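You operate a simulated robot arm through the tools that you are given. There is no shell and no other tool.

You run a simulated robot arm. Do the job below in one go: nothing can be reset, and whatever is moved stays where it is left.

## Task
Put things in order on the far top of the long table. At the end: the beige small carton (marked "C 6 cm") from the far top of the long table stands on top of the blue block; the red strap roll from the far top of the long table stands on top of the pink knob block; the black lens (marked "110 mm") from the far top of the long table stands where the red strap roll stood; the black riser from the far top of the long table stands where the black lens stood; whatever was shut is shut again. Leave all else as you found it, and nothing knocked over.

It is judged by the outcome, as a careful person would: the job done as asked, and still so three seconds after it is handed in. It fails if anything else is knocked over, pushed out of place, dropped, spilled or broken.

## Robot
A 6-joint arm with a two-finger parallel gripper, fixed in place. Base frame: the origin is at the foot of the arm, x ahead of it, y to its left, z up; the work surface is at about z = 0. Lengths are in cm, angles in degrees, forces in N, time in s.
With the tool pointing down near the work surface it reaches from about 18 to 46 cm from the base axis. Its first joint turns from -70.0 to 70.0 degrees. Payload 1.9 kg.
The tool frame sits at the grasp point between the pads (the TCP): z along the fingers, y along the line on which they close. The tips reach 2.3 cm beyond it. Largest opening 9.4 cm; finger width 3.8, thickness 1; the body of the gripper, 5.4 by 9.6 cm, starts 3.9 cm behind the TCP.
Orientation is that of the tool frame in the base frame, as a unit quaternion [w, x, y, z]. With the fingers straight down and closing along the base's y, the tool's x points along the base's -x, its y along +y and its z along -z.

## Interface
- The arm moves only by the tool servo_tool. Its argument "moves" is a list of rows, each an object of numbers (a shift or turn left out is 0, a gripper value left out holds the last): "x", "y", "z": the shift along the base's x, y, z in units of 100 mm (1.0 is 100 mm); "rx", "ry", "rz": the turn, a rotation vector about the base's x, y, z in units of 180 degrees (1.0 is 180 degrees); "hand": the gripper command, from -1 (shut) to 1 (fully open), values between in proportion. In form: [{"x": .., "y": .., "z": .., "rx": .., "ry": .., "rz": .., "hand": ..}, ...]. A call has 1 to 20 rows; each row is the pose to reach, as a shift and turn from the pose commanded when the call began. A call with a number of a shift or a turn outside -1 to 1 is refused whole. Each row takes 0.2 s and may step no farther than 5 cm and 8.6 degrees from the row before; otherwise, or with a gripper value out of range, the whole call is refused. A pose out of reach is approached as far as the arm can. The call stops where the force on the tool passes 40 N (or 10 N more than at its start, if that is more) or the arm is blocked; 0.2 s more then pass. Each finger travels about 10.8 cm/s and halts on what it meets, pressing with about 27 N; the grip force reading is that of the motor and also rises with nothing between the fingers. The clock runs only during rows and for 0.2 s after the last one: add rows that repeat a pose to give the fingers time. The reply holds the time, the measured pose of the TCP, the force on the tool along the base axes, the opening and the grip force, in the units named above and with some noise, with the torque about the TCP (base axes, N m) and any sound that the robot's microphone picked up.
- Cameras (640 x 400 px; columns grow to the right, rows downward): "scene" is fixed at [5.78, 31.48, 42.23]; the picture's right is [-0.75, -0.66, 0.00], its down [-0.40, 0.45, -0.80] and it looks along [0.53, -0.60, -0.61] (base axes); focal length 214 px, centre (320, 200). "wrist" rides on the gripper at [8.7, 1.6, -7.4] in the tool frame; the picture's right is [-0.18, 0.98, 0.00], its down [-0.58, -0.11, -0.81] and it looks along [-0.79, -0.15, 0.59] (tool axes); focal length 243 px, centre (320, 200). There is no depth. A picture from a camera that has moved, and an enlarged one, comes with that camera's place and axes in the base frame and with its lens.
- snapshot(camera): a new picture of that camera. The clock stands still meanwhile.
- zoom(camera, box): a new picture of the part [left, top, right, bottom] of that camera's present view, enlarged. The clock stands still meanwhile.
- sign_off(): hands the job in; it is judged then, once.

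Places have to be worked out from the pictures, the camera data and where the tool is seen. Open the gripper and draw the arm clear of the work before you hand the job in, unless the task says otherwise.

The tools are called by a JSON object that holds its "method" and its "body". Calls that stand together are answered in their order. servo_tool: Moves the arm, as the interface text tells. Its arguments: {"type":"object","properties":{"moves":{"type":"array"}},"required":["moves"]} The other tools are called the same way: snapshot (camera) takes a picture; zoom (camera, box) takes an enlarged picture of a part of a camera's view; sign_off () hands the job in.

At the start:

```text
time: 0.0
tcp_pos: [28.48, 21.67, 30.44]
ee_rot: [0.0, 0.001, 1.0, 0.0]
ft_force: [-0.2, 0.2, 0.2]
torque: [-0.04, -0.02, -0.03]
opening: 9.4
gripper_force: 0.0
```

scene: 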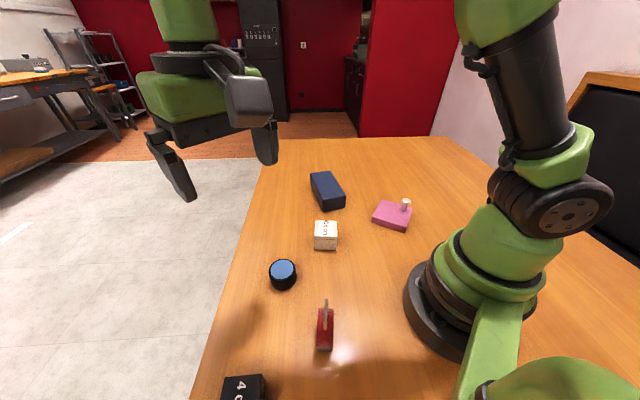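
wrist: 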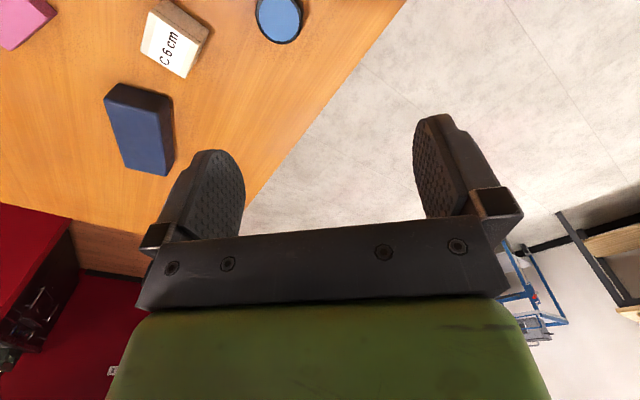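

I'll start by looking closely at every object from the fixed camera and the wrist camera to size and locate them.

{"method": "zoom", "body": {"camera": "scene", "box": [280, 150, 440, 250]}}

{"method": "zoom", "body": {"camera": "scene", "box": [200, 250, 440, 400]}}

{"method": "zoom", "body": {"camera": "wrist", "box": [0, 0, 320, 200]}}

```text
4.00 times, centred on (360, 200) of scene
camera zoom: at [5.78, 31.48, 42.23], right [-0.75, -0.66, 0.0], down [-0.4, 0.45, -0.8], along [0.53, -0.6, -0.61], focal length 858 px, centre (160, 200)
```

zoom: 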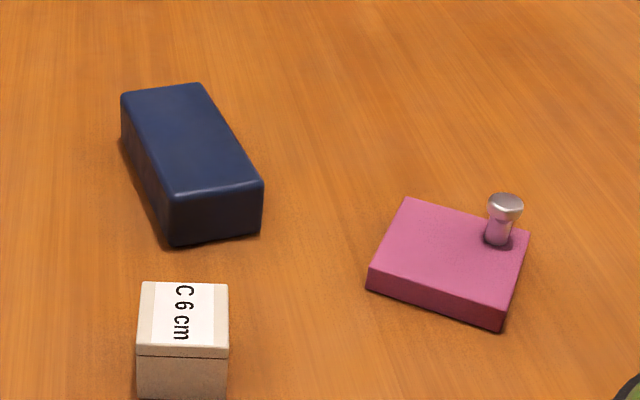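

```text
2.67 times, centred on (320, 325) of scene
camera zoom: at [5.78, 31.48, 42.23], right [-0.75, -0.66, 0.0], down [-0.4, 0.45, -0.8], along [0.53, -0.6, -0.61], focal length 572 px, centre (320, -133)
```

zoom: 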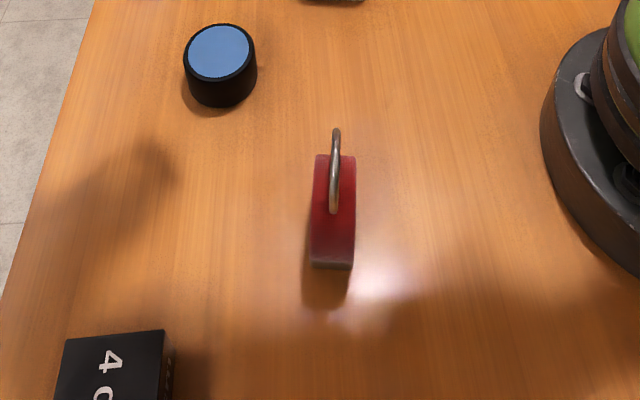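

```text
2.00 times, centred on (160, 100) of wrist
camera zoom: at [19.77, 23.43, 37.98], right [0.19, 0.98, 0.0], down [0.58, -0.11, 0.81], along [0.79, -0.15, -0.59], focal length 485 px, centre (640, 400)
```

zoom: 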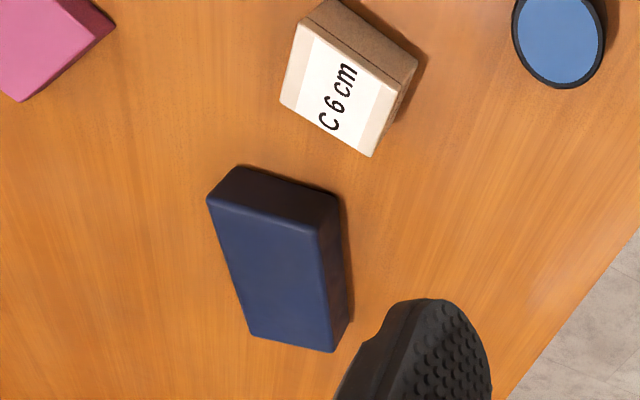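

Objects are laid out: blue block far, pink knob block right, carton in the middle, lens, red roll and riser near the camera. I turn the wrist so its camera looks toward -y and move to see the roll, lens and riser closer.

{"method": "servo_tool", "body": {"moves": [{"x": -0.06, "y": 0.06, "z": 0, "rz": -0.045, "hand": 1}, {"x": -0.12, "y": 0.12, "z": 0, "rz": -0.09}, {"x": -0.18, "y": 0.18, "z": 0, "rz": -0.135}, {"x": -0.24, "y": 0.24, "z": 0, "rz": -0.18}, {"x": -0.3, "y": 0.3, "z": 0, "rz": -0.225}, {"x": -0.36, "y": 0.36, "z": 0, "rz": -0.27}, {"x": -0.42, "y": 0.42, "z": 0, "rz": -0.315}, {"x": -0.48, "y": 0.48, "z": 0, "rz": -0.36}, {"x": -0.54, "y": 0.54, "z": 0, "rz": -0.405}, {"x": -0.6, "y": 0.6, "z": -0.1, "rz": -0.45}, {"x": -0.66, "y": 0.63, "z": -0.2, "rz": -0.5}, {"x": -0.66, "y": 0.63, "z": -0.2, "rz": -0.5}]}}

{"method": "snapshot", "body": {"camera": "wrist"}}

{"method": "snapshot", "body": {"camera": "scene"}}

```text
refused: row 11 steps farther than a row can; nothing moved
```

```text
taken
camera wrist: at [19.77, 23.43, 37.98], right [0.19, 0.98, 0.0], down [0.58, -0.11, 0.81], along [0.79, -0.15, -0.59], focal length 243 px, centre (320, 200)
```

wrist: 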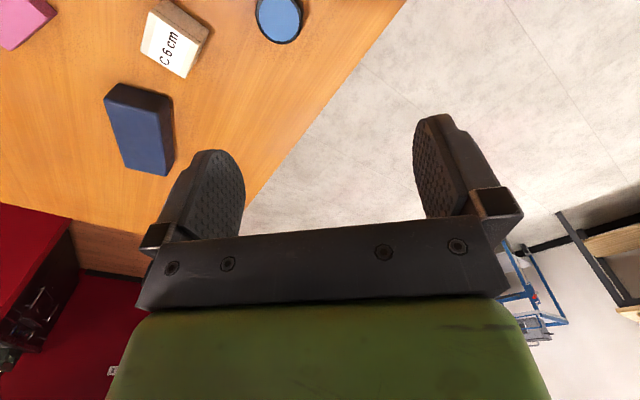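

```text
taken
```

scene: 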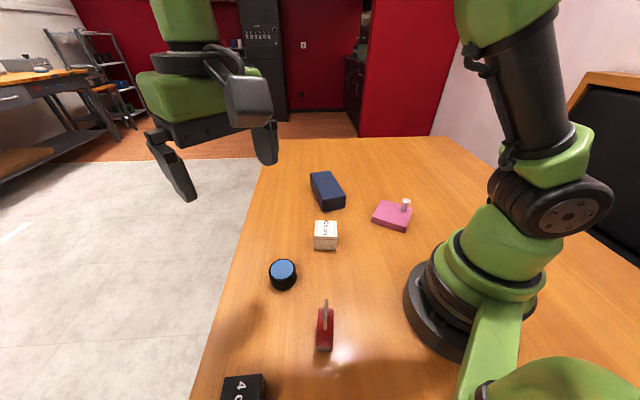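

The last turn step was too big (9°); I resend with smaller steps, moving nowhere near any object.

{"method": "servo_tool", "body": {"moves": [{"x": -0.06, "y": 0.06, "z": 0, "rz": -0.045, "hand": 1}, {"x": -0.12, "y": 0.12, "z": 0, "rz": -0.09}, {"x": -0.18, "y": 0.18, "z": 0, "rz": -0.135}, {"x": -0.24, "y": 0.24, "z": 0, "rz": -0.18}, {"x": -0.3, "y": 0.3, "z": 0, "rz": -0.225}, {"x": -0.36, "y": 0.36, "z": 0, "rz": -0.27}, {"x": -0.42, "y": 0.42, "z": 0, "rz": -0.315}, {"x": -0.48, "y": 0.48, "z": 0, "rz": -0.36}, {"x": -0.54, "y": 0.54, "z": 0, "rz": -0.405}, {"x": -0.6, "y": 0.6, "z": -0.1, "rz": -0.45}, {"x": -0.66, "y": 0.63, "z": -0.2, "rz": -0.49}, {"x": -0.66, "y": 0.63, "z": -0.2, "rz": -0.5}]}}

{"method": "snapshot", "body": {"camera": "wrist"}}

{"method": "snapshot", "body": {"camera": "scene"}}

```text
time: 2.6
tcp_pos: [22.06, 28.04, 28.42]
ee_rot: [0.0, 0.709, 0.706, 0.0]
ft_force: [0.0, -0.5, 0.2]
torque: [-0.01, -0.02, -0.01]
opening: 9.38
gripper_force: 0.1
```

```text
taken
camera wrist: at [23.46, 36.91, 35.94], right [0.98, -0.19, 0.0], down [-0.11, -0.58, 0.81], along [-0.15, -0.79, -0.59], focal length 243 px, centre (320, 200)
```

wrist: 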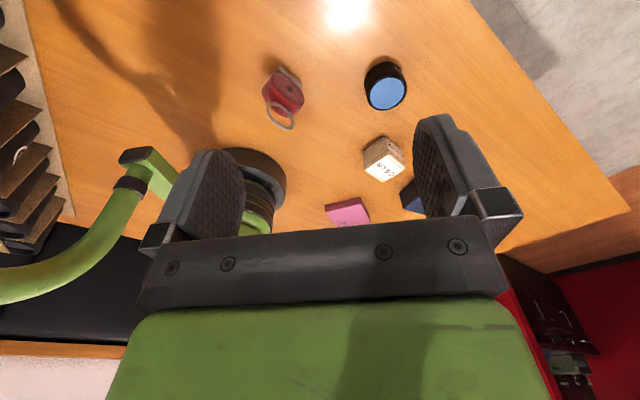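

```text
taken
```

scene: 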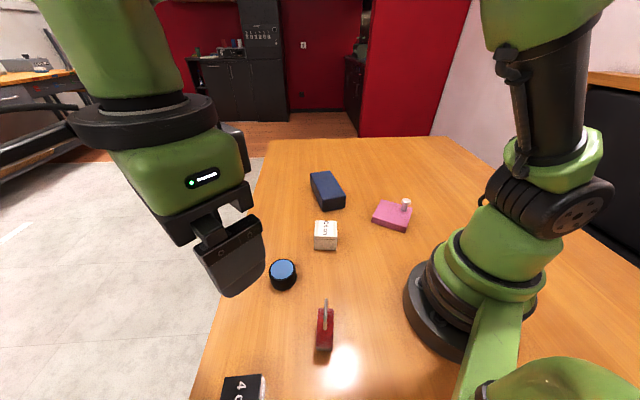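

Good view of the roll and lens; I zoom in on them.

{"method": "zoom", "body": {"camera": "wrist", "box": [220, 40, 348, 140]}}

{"method": "zoom", "body": {"camera": "wrist", "box": [310, 40, 470, 140]}}

{"method": "zoom", "body": {"camera": "wrist", "box": [310, 120, 438, 230]}}

```text
4.00 times, centred on (284, 90) of wrist
camera zoom: at [23.46, 36.91, 35.94], right [0.98, -0.19, 0.0], down [-0.11, -0.58, 0.81], along [-0.15, -0.79, -0.59], focal length 970 px, centre (464, 640)
```

zoom: 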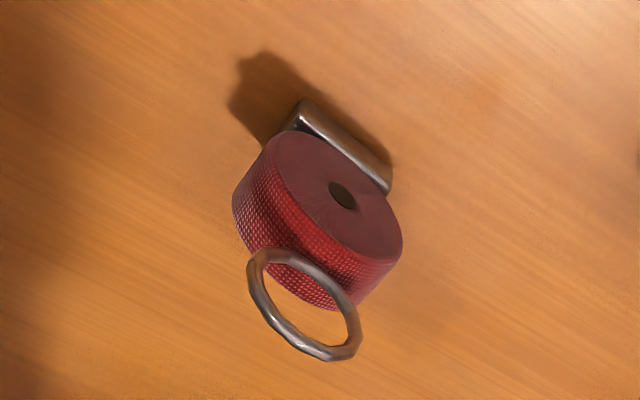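

```text
4.00 times, centred on (390, 90) of wrist
camera zoom: at [23.46, 36.91, 35.94], right [0.98, -0.19, 0.0], down [-0.11, -0.58, 0.81], along [-0.15, -0.79, -0.59], focal length 970 px, centre (40, 640)
```

zoom: 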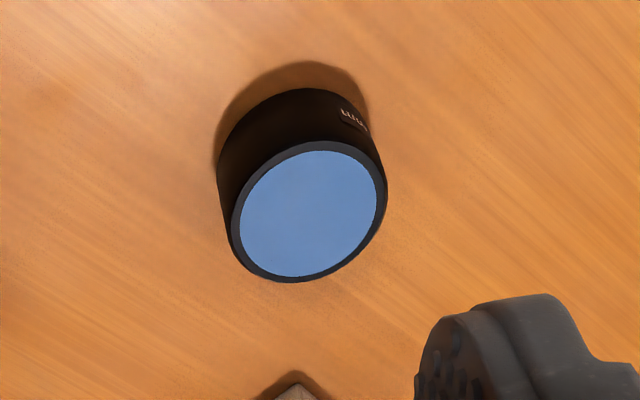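

```text
3.64 times, centred on (374, 175) of wrist
camera zoom: at [23.46, 36.91, 35.94], right [0.98, -0.19, 0.0], down [-0.11, -0.58, 0.81], along [-0.15, -0.79, -0.59], focal length 882 px, centre (124, 291)
```

zoom: 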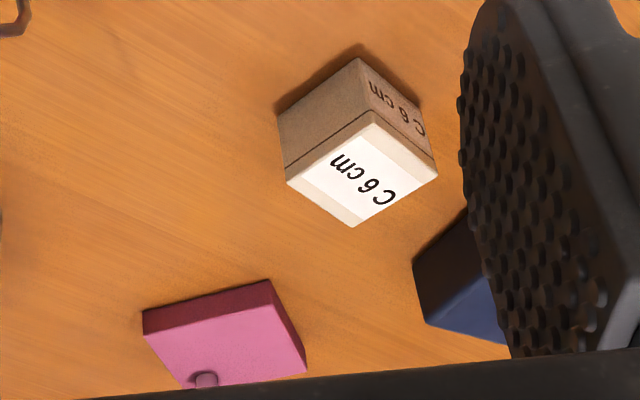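

The roll is a disc standing on edge on a metal foot, with a ring on top at roughly (16,19), ring top near z≈11. I move in with the closing axis turned toward the disc's axis so the camera looks along its plane.

{"method": "servo_tool", "body": {"moves": [{"x": -0.14, "y": -0.06, "z": -0.1, "rz": 0.035}, {"x": -0.28, "y": -0.12, "z": -0.2, "rz": 0.07}, {"x": -0.42, "y": -0.18, "z": -0.35, "rz": 0.105}, {"x": -0.56, "y": -0.24, "z": -0.5, "rz": 0.14}, {"x": -0.7, "y": -0.3, "z": -0.65, "rz": 0.175}, {"x": -0.85, "y": -0.35, "z": -0.84, "rz": 0.195}, {"x": -0.85, "y": -0.35, "z": -0.84, "rz": 0.195}]}}

{"method": "snapshot", "body": {"camera": "wrist"}}

{"method": "snapshot", "body": {"camera": "scene"}}

```text
time: 4.2
tcp_pos: [13.54, 24.68, 20.07]
ee_rot: [0.0, 0.461, 0.888, 0.001]
ft_force: [-0.2, -0.2, -0.2]
torque: [0.01, 0.02, 0.0]
opening: 9.4
gripper_force: 0.1
```

```text
taken
camera wrist: at [9.65, 32.85, 27.62], right [0.91, 0.41, 0.0], down [0.24, -0.54, 0.81], along [0.33, -0.73, -0.59], focal length 243 px, centre (320, 200)
```

wrist: 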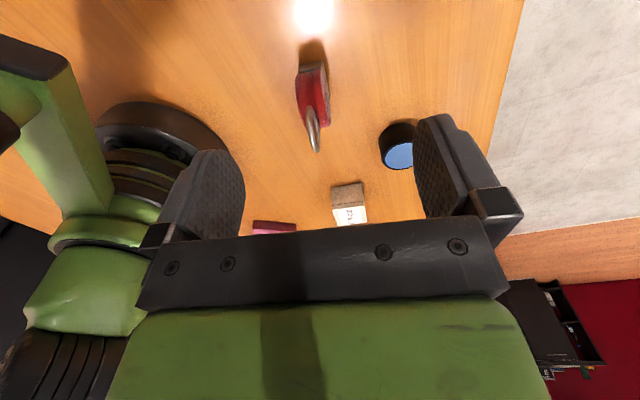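

```text
taken
```

scene: 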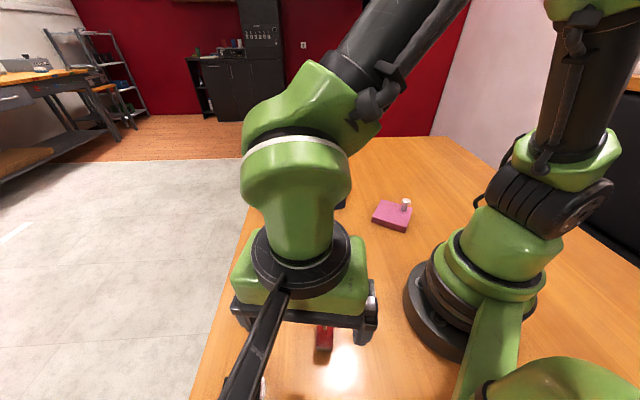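

{"method": "zoom", "body": {"camera": "wrist", "box": [256, 20, 384, 180]}}

{"method": "zoom", "body": {"camera": "wrist", "box": [272, 40, 352, 90]}}

```text
2.50 times, centred on (320, 100) of wrist
camera zoom: at [9.65, 32.85, 27.62], right [0.91, 0.41, 0.0], down [0.24, -0.54, 0.81], along [0.33, -0.73, -0.59], focal length 606 px, centre (320, 450)
```

zoom: 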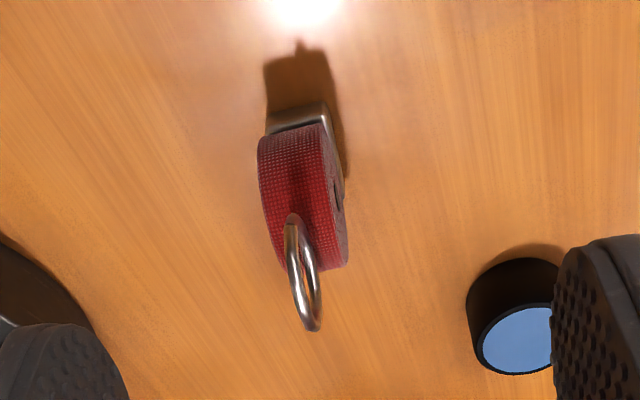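

```text
8.00 times, centred on (312, 65) of wrist
camera zoom: at [9.65, 32.85, 27.62], right [0.91, 0.41, 0.0], down [0.24, -0.54, 0.81], along [0.33, -0.73, -0.59], focal length 1941 px, centre (384, 1280)
```

zoom: 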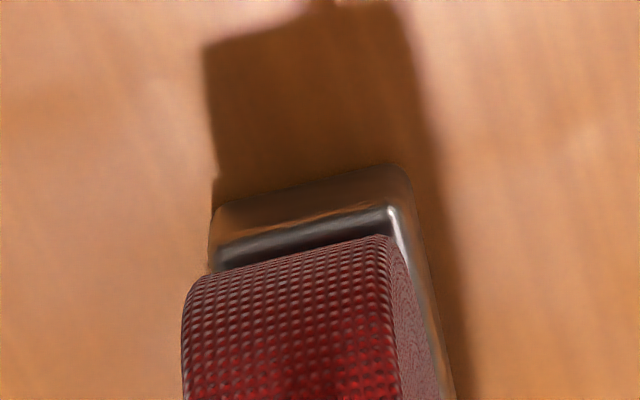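

The disc's axis is at about 35° from x, matching the current tool turn; the foot's centre is about (15.2,19.2). I move over it at z≈15 to check the centring between the fingers.

{"method": "servo_tool", "body": {"moves": [{"x": 0.05, "y": -0.15, "z": -0.1}, {"x": 0.1, "y": -0.3, "z": -0.2}, {"x": 0.15, "y": -0.45, "z": -0.35}, {"x": 0.18, "y": -0.55, "z": -0.5}, {"x": 0.18, "y": -0.55, "z": -0.5}]}}

{"method": "snapshot", "body": {"camera": "wrist"}}

{"method": "snapshot", "body": {"camera": "scene"}}

```text
time: 5.4
tcp_pos: [15.33, 19.08, 15.01]
ee_rot: [0.0, 0.462, 0.887, 0.0]
ft_force: [0.5, 0.3, 0.3]
torque: [0.02, -0.01, -0.04]
opening: 9.39
gripper_force: 0.1
```

```text
taken
camera wrist: at [11.6, 27.31, 22.59], right [0.91, 0.41, 0.0], down [0.24, -0.54, 0.81], along [0.33, -0.73, -0.59], focal length 243 px, centre (320, 200)
```

wrist: 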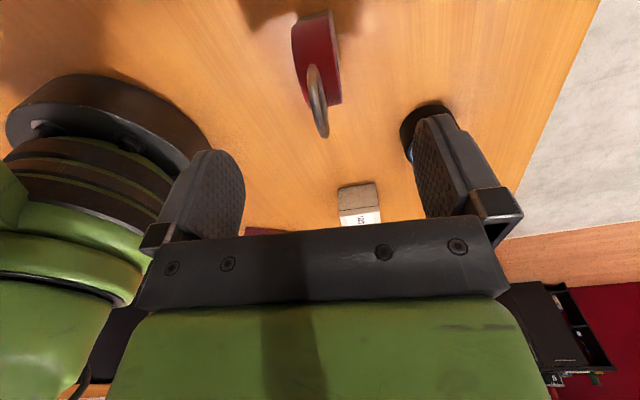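

```text
taken
```

scene: 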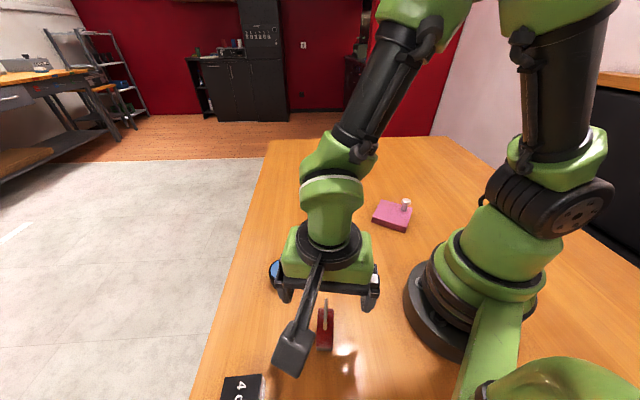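

{"method": "zoom", "body": {"camera": "wrist", "box": [240, 0, 400, 160]}}

{"method": "zoom", "body": {"camera": "scene", "box": [260, 260, 400, 380]}}

```text
2.50 times, centred on (320, 80) of wrist
camera zoom: at [11.6, 27.31, 22.59], right [0.91, 0.41, 0.0], down [0.24, -0.54, 0.81], along [0.33, -0.73, -0.59], focal length 606 px, centre (320, 500)
```

zoom: 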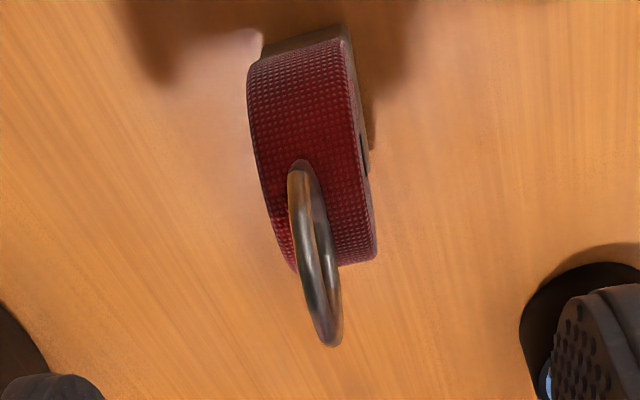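

```text
3.33 times, centred on (330, 320) of scene
camera zoom: at [5.78, 31.48, 42.23], right [-0.75, -0.66, 0.0], down [-0.4, 0.45, -0.8], along [0.53, -0.6, -0.61], focal length 715 px, centre (287, -200)
```

zoom: 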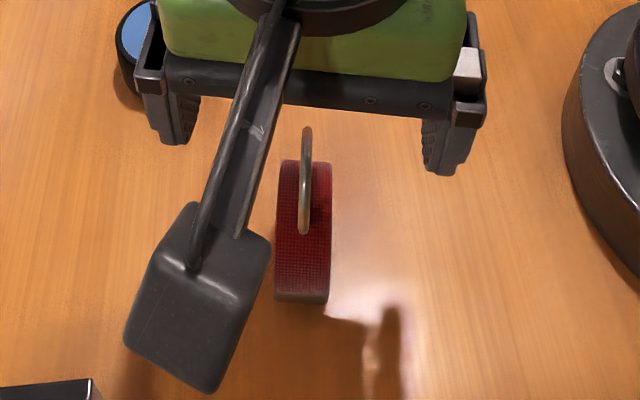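

The roll's centre works out at about (15.0,19.5), disc from z≈1 to 7.3 and ring top ≈11.2, so I must keep TCP at about z 7.8 so the palm clears the ring. I shift slightly and descend astride the disc.

{"method": "servo_tool", "body": {"moves": [{"x": -0.03, "y": 0.04, "z": -0.1}, {"x": -0.03, "y": 0.04, "z": -0.25}, {"x": -0.03, "y": 0.04, "z": -0.4}, {"x": -0.03, "y": 0.04, "z": -0.5}, {"x": -0.03, "y": 0.04, "z": -0.6}, {"x": -0.03, "y": 0.04, "z": -0.66}, {"x": -0.03, "y": 0.04, "z": -0.7}, {"x": -0.03, "y": 0.04, "z": -0.7}]}}

{"method": "snapshot", "body": {"camera": "wrist"}}

{"method": "zoom", "body": {"camera": "scene", "box": [260, 240, 420, 380]}}

```text
time: 7.2
tcp_pos: [14.88, 19.35, 7.98]
ee_rot: [-0.001, 0.462, 0.887, 0.001]
ft_force: [0.6, -0.1, 1.7]
torque: [-0.03, 0.03, 0.0]
opening: 9.4
gripper_force: 0.1
```

```text
taken
camera wrist: at [11.22, 27.55, 15.58], right [0.91, 0.41, 0.0], down [0.24, -0.54, 0.81], along [0.33, -0.73, -0.59], focal length 243 px, centre (320, 200)
```

wrist: 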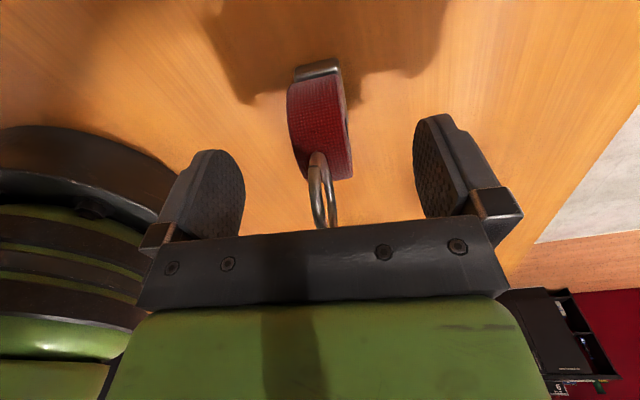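

```text
2.86 times, centred on (340, 310) of scene
camera zoom: at [5.78, 31.48, 42.23], right [-0.75, -0.66, 0.0], down [-0.4, 0.45, -0.8], along [0.53, -0.6, -0.61], focal length 613 px, centre (263, -114)
```

zoom: 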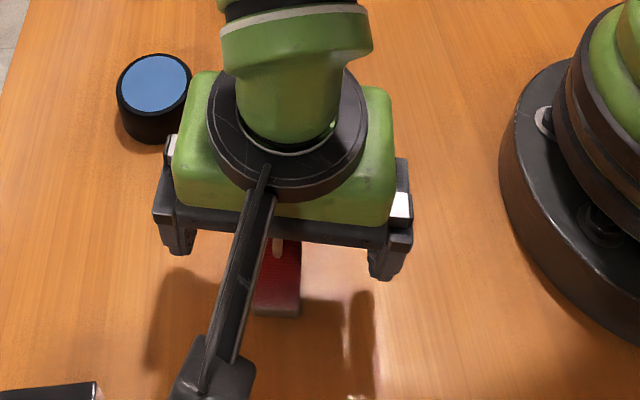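

{"method": "zoom", "body": {"camera": "wrist", "box": [240, 50, 400, 250]}}

```text
2.00 times, centred on (320, 150) of wrist
camera zoom: at [11.22, 27.55, 15.58], right [0.91, 0.41, 0.0], down [0.24, -0.54, 0.81], along [0.33, -0.73, -0.59], focal length 485 px, centre (320, 300)
```

zoom: 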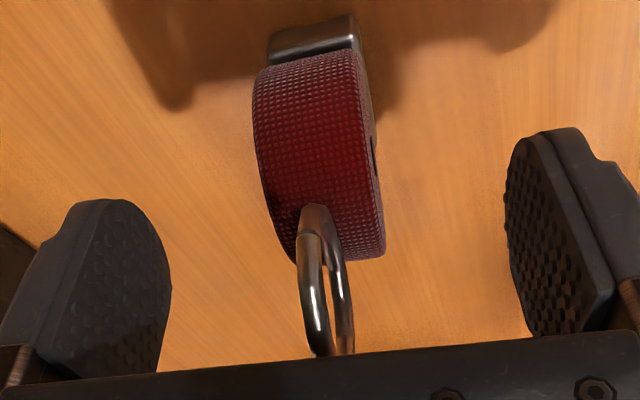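

The ring's top hides just behind the palm's edge, consistent with a small gap. I lower 2 mm and read the force to verify nothing touches.

{"method": "servo_tool", "body": {"moves": [{"z": -0.01}, {"z": -0.02}, {"z": -0.02}]}}

```text
time: 8.0
tcp_pos: [15.0, 19.54, 7.88]
ee_rot: [0.0, 0.461, 0.887, 0.0]
ft_force: [-0.3, 0.4, 0.5]
torque: [0.0, 0.03, -0.02]
opening: 9.39
gripper_force: 0.1
```

No contact at all. I close partway to about 3.6 cm and look at the centring before gripping.

{"method": "servo_tool", "body": {"moves": [{"hand": 0.4}, {"hand": 0.1}, {"hand": -0.1}, {"hand": -0.22}, {"hand": -0.22}, {"hand": -0.22}]}}

{"method": "zoom", "body": {"camera": "wrist", "box": [240, 50, 400, 250]}}

```text
time: 9.4
tcp_pos: [14.98, 19.36, 7.85]
ee_rot: [-0.001, 0.462, 0.887, 0.0]
ft_force: [-0.3, 0.5, 0.2]
torque: [0.0, -0.02, 0.03]
opening: 3.68
gripper_force: 0.0
```

```text
2.00 times, centred on (320, 150) of wrist
camera zoom: at [11.18, 27.53, 15.37], right [0.91, 0.41, 0.0], down [0.24, -0.54, 0.81], along [0.33, -0.73, -0.59], focal length 485 px, centre (320, 300)
```

zoom: 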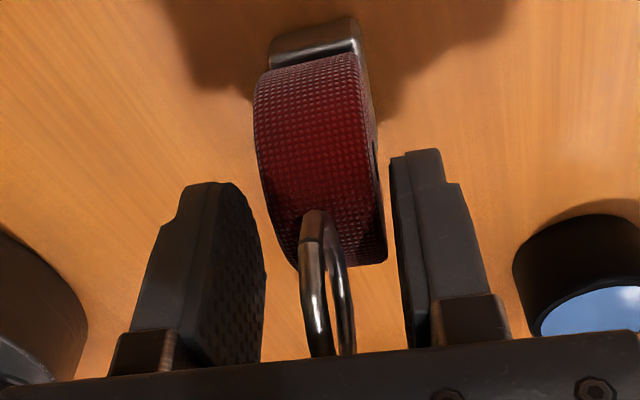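

The disc sits roughly 1–2 mm toward the right finger; I nudge the tool that way, then grip.

{"method": "servo_tool", "body": {"moves": [{"x": 0.007, "y": 0.005}, {"x": 0.015, "y": 0.011}, {"x": 0.015, "y": 0.011}, {"x": 0.015, "y": 0.011, "hand": -0.35}, {"x": 0.015, "y": 0.011, "hand": -0.45}, {"x": 0.015, "y": 0.011, "hand": -0.6}, {"x": 0.015, "y": 0.011, "hand": -1}, {"x": 0.015, "y": 0.011, "hand": -1}, {"x": 0.015, "y": 0.011, "hand": -1}]}}

{"method": "zoom", "body": {"camera": "wrist", "box": [240, 50, 400, 250]}}

```text
time: 11.4
tcp_pos: [14.98, 19.5, 7.73]
ee_rot: [0.0, 0.462, 0.887, 0.0]
ft_force: [0.0, 0.3, 0.2]
torque: [0.04, 0.02, -0.01]
opening: 2.55
gripper_force: 27.1
```

```text
2.00 times, centred on (320, 150) of wrist
camera zoom: at [11.31, 27.67, 15.34], right [0.91, 0.41, 0.0], down [0.24, -0.54, 0.81], along [0.33, -0.73, -0.59], focal length 485 px, centre (320, 300)
```

zoom: 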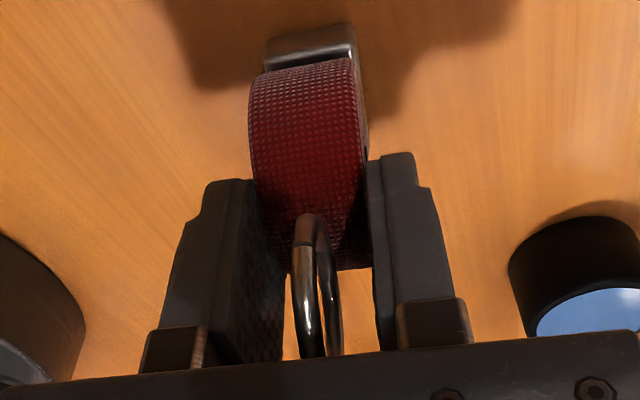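

Gripped at 2.55 cm with 27 N. I lift gently and check that it holds.

{"method": "servo_tool", "body": {"moves": [{"z": 0.04}, {"z": 0.1}, {"z": 0.2}, {"z": 0.3}, {"z": 0.45}, {"z": 0.6}, {"z": 0.6}]}}

{"method": "snapshot", "body": {"camera": "wrist"}}

{"method": "zoom", "body": {"camera": "scene", "box": [240, 200, 440, 380]}}

```text
time: 13.0
tcp_pos: [15.01, 19.57, 13.83]
ee_rot: [0.0, 0.462, 0.887, 0.001]
ft_force: [0.4, 0.2, -0.6]
torque: [0.01, -0.01, -0.01]
opening: 2.52
gripper_force: 27.1
```

```text
taken
camera wrist: at [11.32, 27.71, 21.4], right [0.91, 0.41, 0.0], down [0.24, -0.54, 0.81], along [0.33, -0.73, -0.59], focal length 243 px, centre (320, 200)
```

wrist: 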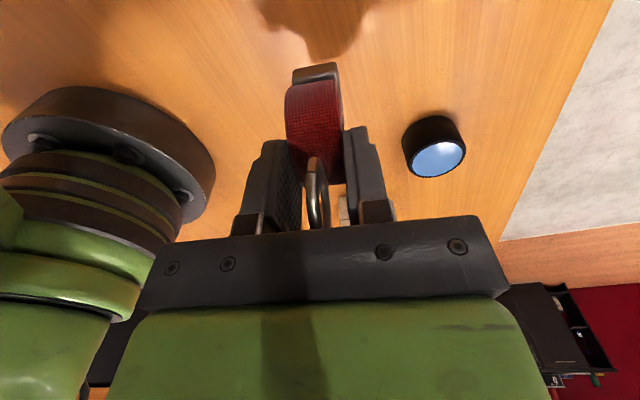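

```text
2.22 times, centred on (340, 290) of scene
camera zoom: at [5.78, 31.48, 42.23], right [-0.75, -0.66, 0.0], down [-0.4, 0.45, -0.8], along [0.53, -0.6, -0.61], focal length 477 px, centre (276, 0)
```

zoom: 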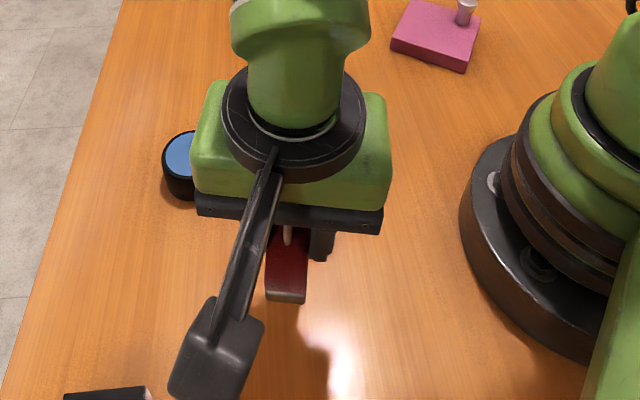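

The roll hangs steady, undisturbed in the grip. I raise it and carry it in an arc toward the pink block, turning the tool to match the block's edges.

{"method": "servo_tool", "body": {"moves": [{"x": 0.05, "y": -0.03, "z": 0.15}, {"x": 0.15, "y": -0.1, "z": 0.3}, {"x": 0.25, "y": -0.2, "z": 0.45}, {"x": 0.35, "y": -0.32, "z": 0.6, "rz": -0.02}, {"x": 0.45, "y": -0.45, "z": 0.7, "rz": -0.04}, {"x": 0.55, "y": -0.58, "z": 0.75, "rz": -0.06}, {"x": 0.65, "y": -0.72, "z": 0.75, "rz": -0.08}, {"x": 0.75, "y": -0.86, "z": 0.75, "rz": -0.1}, {"x": 0.8, "y": -1.0, "z": 0.75, "rz": -0.122}, {"x": 0.8, "y": -1.0, "z": 0.75, "rz": -0.122}]}}

{"method": "servo_tool", "body": {"moves": [{"y": -0.15}, {"y": -0.3}, {"y": -0.45}, {"y": -0.6}, {"y": -0.75}, {"y": -0.9}, {"y": -0.98}, {"y": -1.0}, {"y": -1.0}]}}

{"method": "snapshot", "body": {"camera": "wrist"}}

{"method": "snapshot", "body": {"camera": "scene"}}

```text
time: 15.2
tcp_pos: [23.05, 9.38, 21.49]
ee_rot: [0.0, 0.622, 0.783, 0.0]
ft_force: [0.4, 0.2, -1.0]
torque: [0.0, 0.03, 0.03]
opening: 2.54
gripper_force: 26.6
```

```text
time: 17.2
tcp_pos: [23.17, -0.46, 21.18]
ee_rot: [0.0, 0.622, 0.783, 0.0]
ft_force: [0.3, 0.3, -1.4]
torque: [0.01, 0.02, -0.04]
opening: 2.54
gripper_force: 27.4
```

```text
taken
camera wrist: at [22.67, 8.41, 28.72], right [1.0, 0.04, 0.0], down [0.02, -0.59, 0.81], along [0.03, -0.81, -0.59], focal length 243 px, centre (320, 200)
```

wrist: 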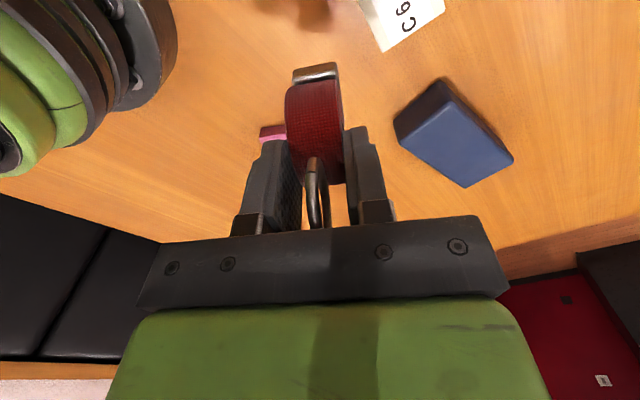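

```text
taken
```

scene: 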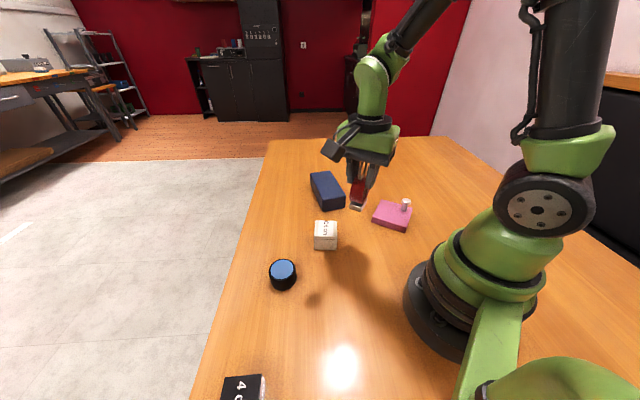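

The roll is held well. I continue toward the pink block and view it from closer.

{"method": "servo_tool", "body": {"moves": [{"y": -0.15}, {"y": -0.3}, {"y": -0.45}, {"y": -0.6}, {"y": -0.75}, {"y": -0.9}, {"y": -0.98}, {"y": -1.0}, {"y": -1.0}]}}

{"method": "snapshot", "body": {"camera": "wrist"}}

{"method": "zoom", "body": {"camera": "scene", "box": [340, 150, 440, 250]}}

```text
time: 19.2
tcp_pos: [23.08, -10.49, 21.3]
ee_rot: [0.0, 0.622, 0.783, 0.0]
ft_force: [-0.2, -0.2, -1.2]
torque: [0.01, -0.02, -0.01]
opening: 2.51
gripper_force: 27.4
```

```text
taken
camera wrist: at [22.56, -1.62, 28.86], right [1.0, 0.04, 0.0], down [0.02, -0.59, 0.81], along [0.03, -0.81, -0.59], focal length 243 px, centre (320, 200)
```

wrist: 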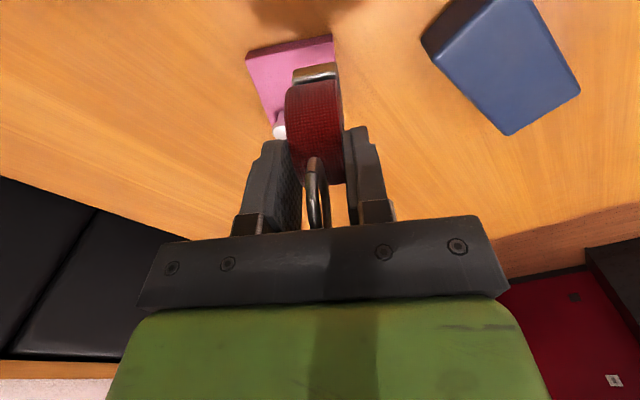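

```text
4.00 times, centred on (390, 200) of scene
camera zoom: at [5.78, 31.48, 42.23], right [-0.75, -0.66, 0.0], down [-0.4, 0.45, -0.8], along [0.53, -0.6, -0.61], focal length 858 px, centre (40, 200)
```

zoom: 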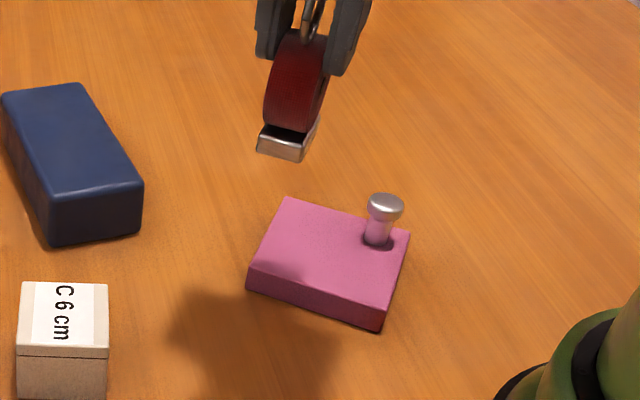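

{"method": "zoom", "body": {"camera": "wrist", "box": [230, 20, 350, 150]}}

```text
3.08 times, centred on (290, 85) of wrist
camera zoom: at [22.56, -1.62, 28.86], right [1.0, 0.04, 0.0], down [0.02, -0.59, 0.81], along [0.03, -0.81, -0.59], focal length 746 px, centre (412, 554)
```

zoom: 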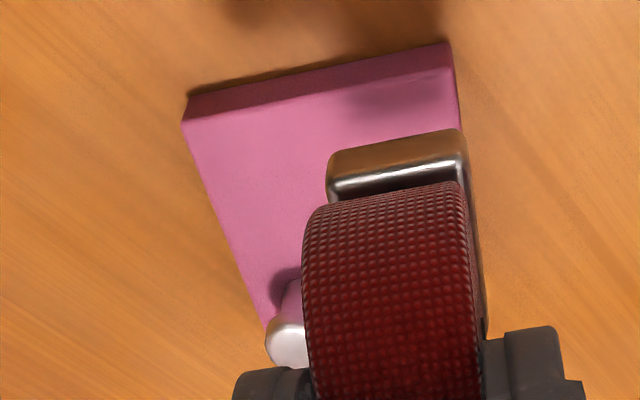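

The pink block's corners come out near (15.3,-13.9), (24.4,-12), (26.4,-20.8), (17.8,-23.2), top z≈2.2, knob near (18.7,-20.4). I move the roll above (22.2,-17.1), clear of the knob.

{"method": "servo_tool", "body": {"moves": [{"x": -0.02, "y": -0.12}, {"x": -0.04, "y": -0.26}, {"x": -0.06, "y": -0.4}, {"x": -0.08, "y": -0.54}, {"x": -0.08, "y": -0.63}, {"x": -0.08, "y": -0.66}, {"x": -0.08, "y": -0.66}, {"x": -0.08, "y": -0.66, "z": -0.15}, {"x": -0.08, "y": -0.66, "z": -0.3}, {"x": -0.08, "y": -0.66, "z": -0.4}, {"x": -0.08, "y": -0.66, "z": -0.4}]}}

{"method": "snapshot", "body": {"camera": "wrist"}}

{"method": "zoom", "body": {"camera": "scene", "box": [340, 150, 440, 250]}}

```text
time: 21.6
tcp_pos: [22.22, -17.07, 17.18]
ee_rot: [0.001, 0.622, 0.783, 0.0]
ft_force: [0.2, -0.1, -1.8]
torque: [-0.05, 0.02, 0.0]
opening: 2.54
gripper_force: 26.4
```

```text
taken
camera wrist: at [21.73, -8.09, 24.81], right [1.0, 0.04, 0.0], down [0.02, -0.59, 0.81], along [0.03, -0.81, -0.59], focal length 243 px, centre (320, 200)
```

wrist: 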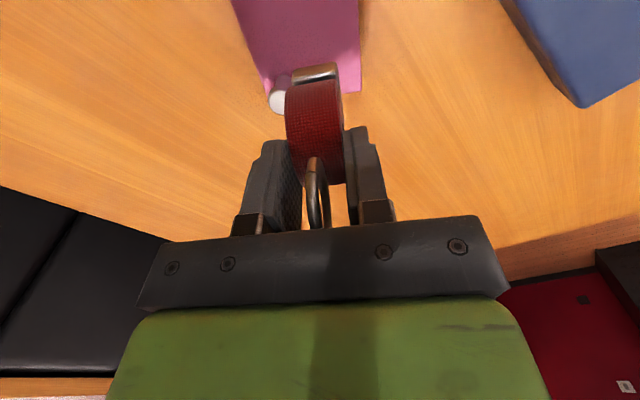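

```text
4.00 times, centred on (390, 200) of scene
camera zoom: at [5.78, 31.48, 42.23], right [-0.75, -0.66, 0.0], down [-0.4, 0.45, -0.8], along [0.53, -0.6, -0.61], focal length 858 px, centre (40, 200)
```

zoom: 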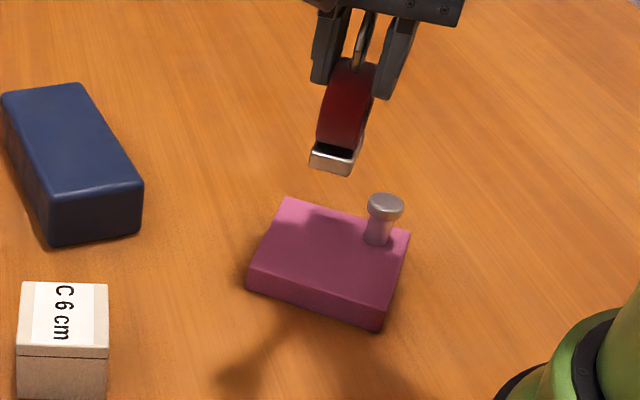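

Position over the block agrees (far corner seen at (26.2,-21.0)). I lower until the foot is about 1 cm above the block.

{"method": "servo_tool", "body": {"moves": [{"z": -0.12}, {"z": -0.24}, {"z": -0.36}, {"z": -0.46}, {"z": -0.54}, {"z": -0.6}, {"z": -0.6}]}}

{"method": "zoom", "body": {"camera": "wrist", "box": [220, 0, 420, 125]}}

{"method": "zoom", "body": {"camera": "scene", "box": [340, 150, 440, 250]}}

```text
time: 23.2
tcp_pos: [22.27, -16.93, 11.26]
ee_rot: [0.0, 0.622, 0.783, 0.0]
ft_force: [0.3, -0.2, -2.4]
torque: [0.0, -0.01, -0.01]
opening: 2.51
gripper_force: 27.0
```

```text
3.20 times, centred on (320, 62) of wrist
camera zoom: at [21.8, -8.07, 18.86], right [1.0, 0.04, 0.0], down [0.02, -0.59, 0.81], along [0.03, -0.81, -0.59], focal length 776 px, centre (320, 640)
```

zoom: 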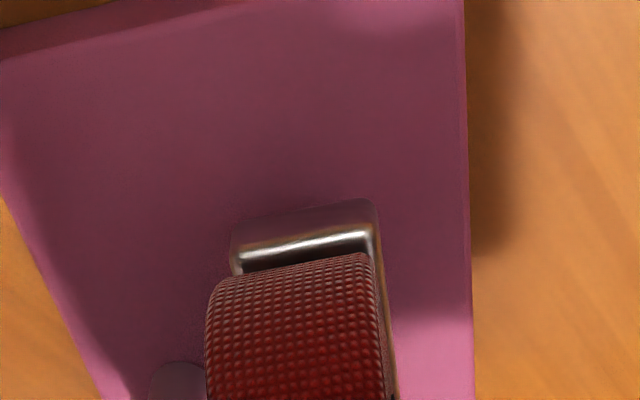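

```text
4.00 times, centred on (390, 200) of scene
camera zoom: at [5.78, 31.48, 42.23], right [-0.75, -0.66, 0.0], down [-0.4, 0.45, -0.8], along [0.53, -0.6, -0.61], focal length 858 px, centre (40, 200)
```

zoom: 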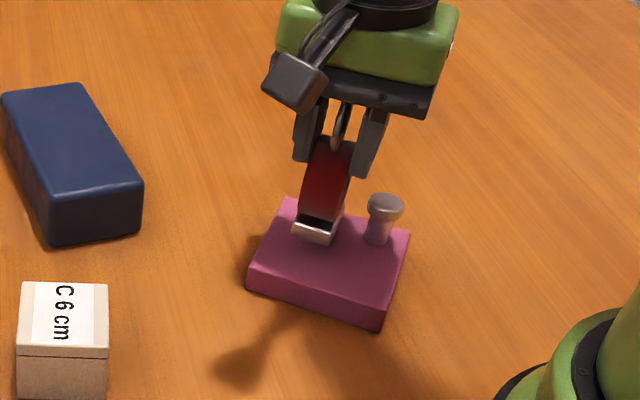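

About 1 cm above the block and clear of the knob. I lower in small steps watching the vertical force.

{"method": "servo_tool", "body": {"moves": [{"z": -0.03}, {"z": -0.06}, {"z": -0.08}, {"z": -0.08}]}}

{"method": "servo_tool", "body": {"moves": [{"z": -0.01}, {"z": -0.02}, {"z": -0.02}]}}

{"method": "zoom", "body": {"camera": "wrist", "box": [220, 0, 420, 125]}}

```text
time: 24.2
tcp_pos: [22.49, -17.17, 10.73]
ee_rot: [0.001, 0.622, 0.783, 0.0]
ft_force: [0.3, 0.9, -0.8]
torque: [0.01, 0.03, 0.0]
opening: 2.55
gripper_force: 27.4
```

```text
time: 25.0
tcp_pos: [22.34, -17.19, 10.39]
ee_rot: [0.0, 0.623, 0.783, 0.0]
ft_force: [0.2, 0.5, -1.0]
torque: [-0.04, 0.02, -0.03]
opening: 2.56
gripper_force: 26.6
```

```text
3.20 times, centred on (320, 62) of wrist
camera zoom: at [21.79, -8.25, 17.96], right [1.0, 0.04, 0.0], down [0.02, -0.59, 0.81], along [0.03, -0.81, -0.59], focal length 776 px, centre (320, 640)
```

zoom: 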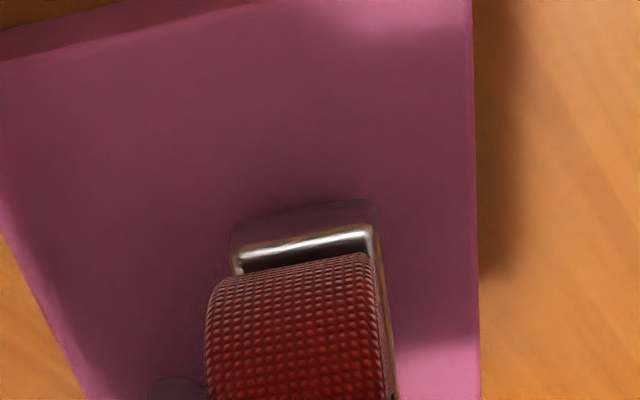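

Still hanging free (force about -1 N). I continue down in 1 mm steps.

{"method": "servo_tool", "body": {"moves": [{"z": -0.01}, {"z": -0.02}, {"z": -0.02}]}}

{"method": "servo_tool", "body": {"moves": [{"z": -0.01}, {"z": -0.01}]}}

{"method": "zoom", "body": {"camera": "scene", "box": [360, 180, 420, 240]}}

```text
time: 25.8
tcp_pos: [22.35, -17.25, 10.17]
ee_rot: [0.0, 0.623, 0.782, 0.0]
ft_force: [0.7, -0.1, -1.3]
torque: [0.0, 0.02, 0.02]
opening: 2.53
gripper_force: 27.3
```

```text
time: 26.4
tcp_pos: [22.35, -17.16, 9.98]
ee_rot: [0.0, 0.622, 0.783, 0.001]
ft_force: [-0.5, 1.3, 3.2]
torque: [0.1, 0.06, -0.02]
opening: 2.53
gripper_force: 27.0
```

```text
6.67 times, centred on (390, 210) of scene
camera zoom: at [5.77, 31.48, 42.23], right [-0.75, -0.66, 0.0], down [-0.4, 0.45, -0.8], along [0.53, -0.6, -0.61], focal length 1430 px, centre (-147, 133)
```

zoom: 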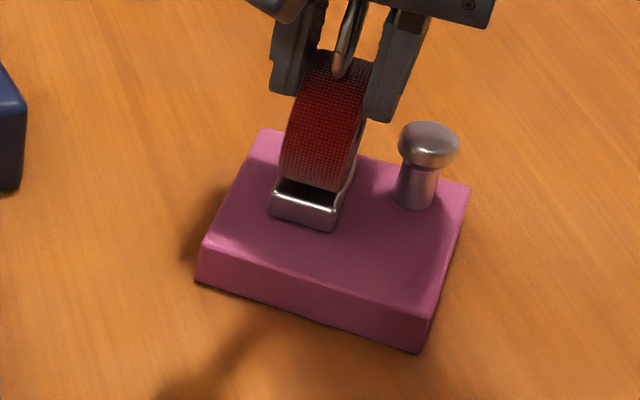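

Contact confirmed (force turned +3 N). I open slowly and let it settle.

{"method": "servo_tool", "body": {"moves": [{"hand": -0.44}, {"hand": -0.42}, {"hand": -0.38}, {"hand": -0.3}, {"hand": -0.2}, {"hand": -0.1}, {"hand": 0.1}, {"hand": 0.1}]}}

{"method": "zoom", "body": {"camera": "wrist", "box": [220, 0, 420, 250]}}

{"method": "zoom", "body": {"camera": "scene", "box": [360, 180, 420, 240]}}

```text
time: 28.2
tcp_pos: [22.28, -17.19, 10.01]
ee_rot: [0.0, 0.622, 0.783, 0.0]
ft_force: [-0.4, -0.1, -0.4]
torque: [-0.02, -0.02, 0.01]
opening: 5.21
gripper_force: 0.0
```

```text
1.60 times, centred on (320, 125) of wrist
camera zoom: at [21.82, -8.26, 17.55], right [1.0, 0.04, 0.0], down [0.02, -0.59, 0.81], along [0.03, -0.81, -0.59], focal length 388 px, centre (320, 320)
```

zoom: 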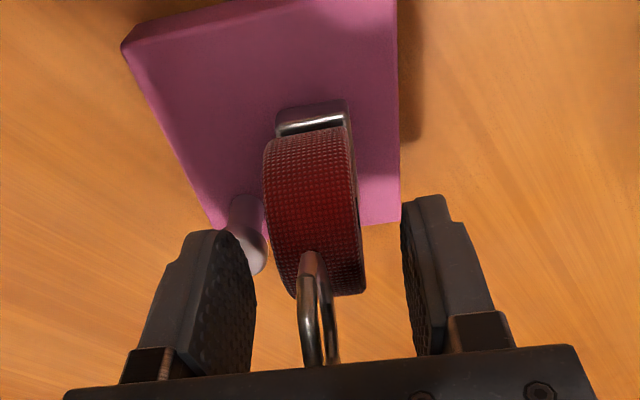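

```text
6.67 times, centred on (390, 210) of scene
camera zoom: at [5.78, 31.48, 42.23], right [-0.75, -0.66, 0.0], down [-0.4, 0.45, -0.8], along [0.53, -0.6, -0.61], focal length 1430 px, centre (-147, 133)
```

zoom: 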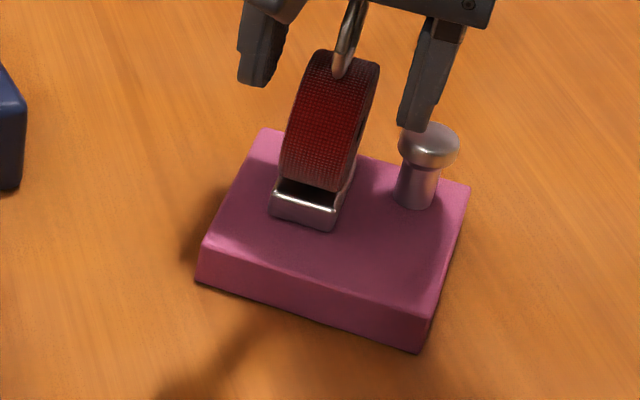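

The roll stands on its own on the pink block, clear of the knob. I rise straight up.

{"method": "servo_tool", "body": {"moves": [{"z": 0.05}, {"z": 0.15}, {"z": 0.3}, {"z": 0.5}, {"z": 0.7}, {"z": 0.9}, {"z": 1.0, "hand": 1}, {"z": 1.0, "hand": 1}]}}

{"method": "snapshot", "body": {"camera": "wrist"}}

{"method": "snapshot", "body": {"camera": "scene"}}

```text
time: 30.0
tcp_pos: [22.3, -17.1, 19.98]
ee_rot: [0.001, 0.622, 0.783, 0.0]
ft_force: [-0.7, 0.4, -1.2]
torque: [-0.01, -0.01, 0.02]
opening: 9.38
gripper_force: 0.2
```

```text
taken
camera wrist: at [21.8, -8.28, 27.5], right [1.0, 0.04, 0.0], down [0.02, -0.59, 0.81], along [0.04, -0.81, -0.59], focal length 243 px, centre (320, 200)
```

wrist: 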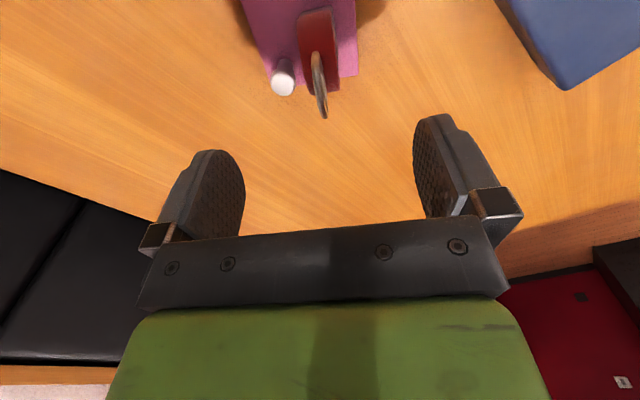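

```text
taken
```

scene: 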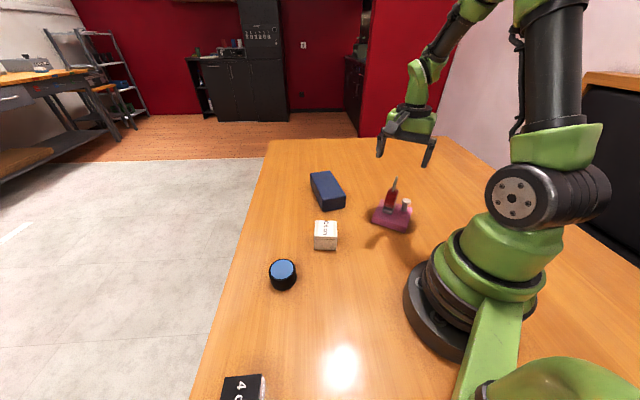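

The roll stands upright. Next I go for the carton: travel back toward (29,4) at height ~20 to view it and the blue block.

{"method": "servo_tool", "body": {"moves": [{"x": 0.1, "y": 0.2, "z": 0.02}, {"x": 0.2, "y": 0.45, "z": 0.03}, {"x": 0.3, "y": 0.7, "z": 0.05}, {"x": 0.4, "y": 0.9, "z": 0.05}, {"x": 0.5, "y": 1.0, "z": 0.05}, {"x": 0.5, "y": 1.0, "z": 0.05}]}}

{"method": "servo_tool", "body": {"moves": [{"x": 0.05, "y": 0.2}, {"x": 0.1, "y": 0.45}, {"x": 0.15, "y": 0.7}, {"x": 0.18, "y": 0.9}, {"x": 0.18, "y": 1.0}, {"x": 0.18, "y": 1.0}]}}

{"method": "snapshot", "body": {"camera": "wrist"}}

```text
time: 31.4
tcp_pos: [27.3, -6.92, 20.3]
ee_rot: [0.0, 0.622, 0.783, 0.0]
ft_force: [0.3, -0.3, 1.2]
torque: [0.02, 0.03, 0.0]
opening: 9.38
gripper_force: 0.0
```

```text
time: 32.8
tcp_pos: [28.91, 2.65, 20.23]
ee_rot: [-0.001, 0.622, 0.783, 0.0]
ft_force: [0.0, -0.1, 0.1]
torque: [-0.03, -0.04, 0.04]
opening: 9.43
gripper_force: 0.0
```

```text
taken
camera wrist: at [28.44, 11.62, 27.92], right [1.0, 0.04, 0.0], down [0.02, -0.59, 0.81], along [0.03, -0.81, -0.59], focal length 243 px, centre (320, 200)
```

wrist: 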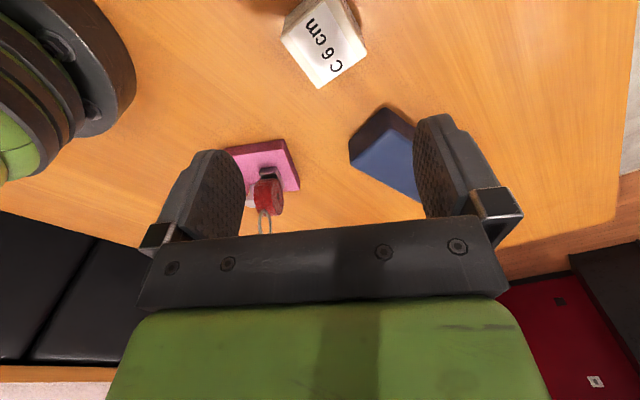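

{"method": "zoom", "body": {"camera": "wrist", "box": [260, 0, 388, 100]}}

{"method": "zoom", "body": {"camera": "wrist", "box": [320, 80, 448, 210]}}

```text
4.00 times, centred on (324, 50) of wrist
camera zoom: at [28.44, 11.62, 27.92], right [1.0, 0.04, 0.0], down [0.02, -0.59, 0.81], along [0.03, -0.81, -0.59], focal length 970 px, centre (304, 800)
```

zoom: 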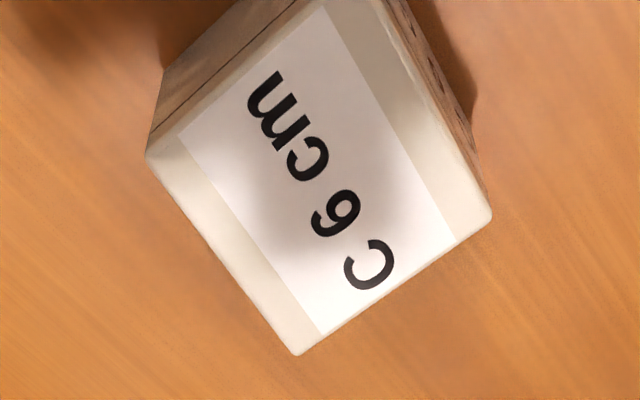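

```text
3.08 times, centred on (384, 145) of wrist
camera zoom: at [28.44, 11.62, 27.92], right [1.0, 0.04, 0.0], down [0.02, -0.59, 0.81], along [0.03, -0.81, -0.59], focal length 746 px, centre (123, 369)
```

zoom: 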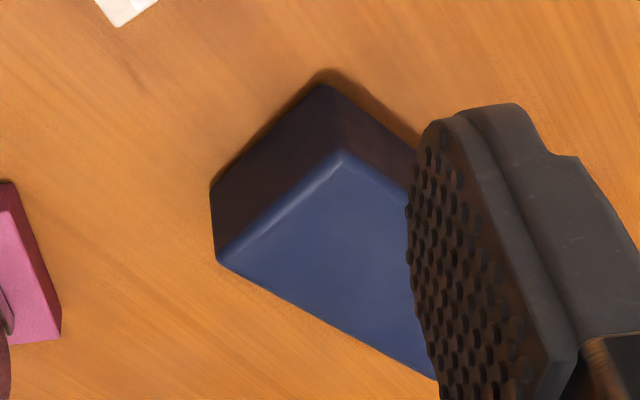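

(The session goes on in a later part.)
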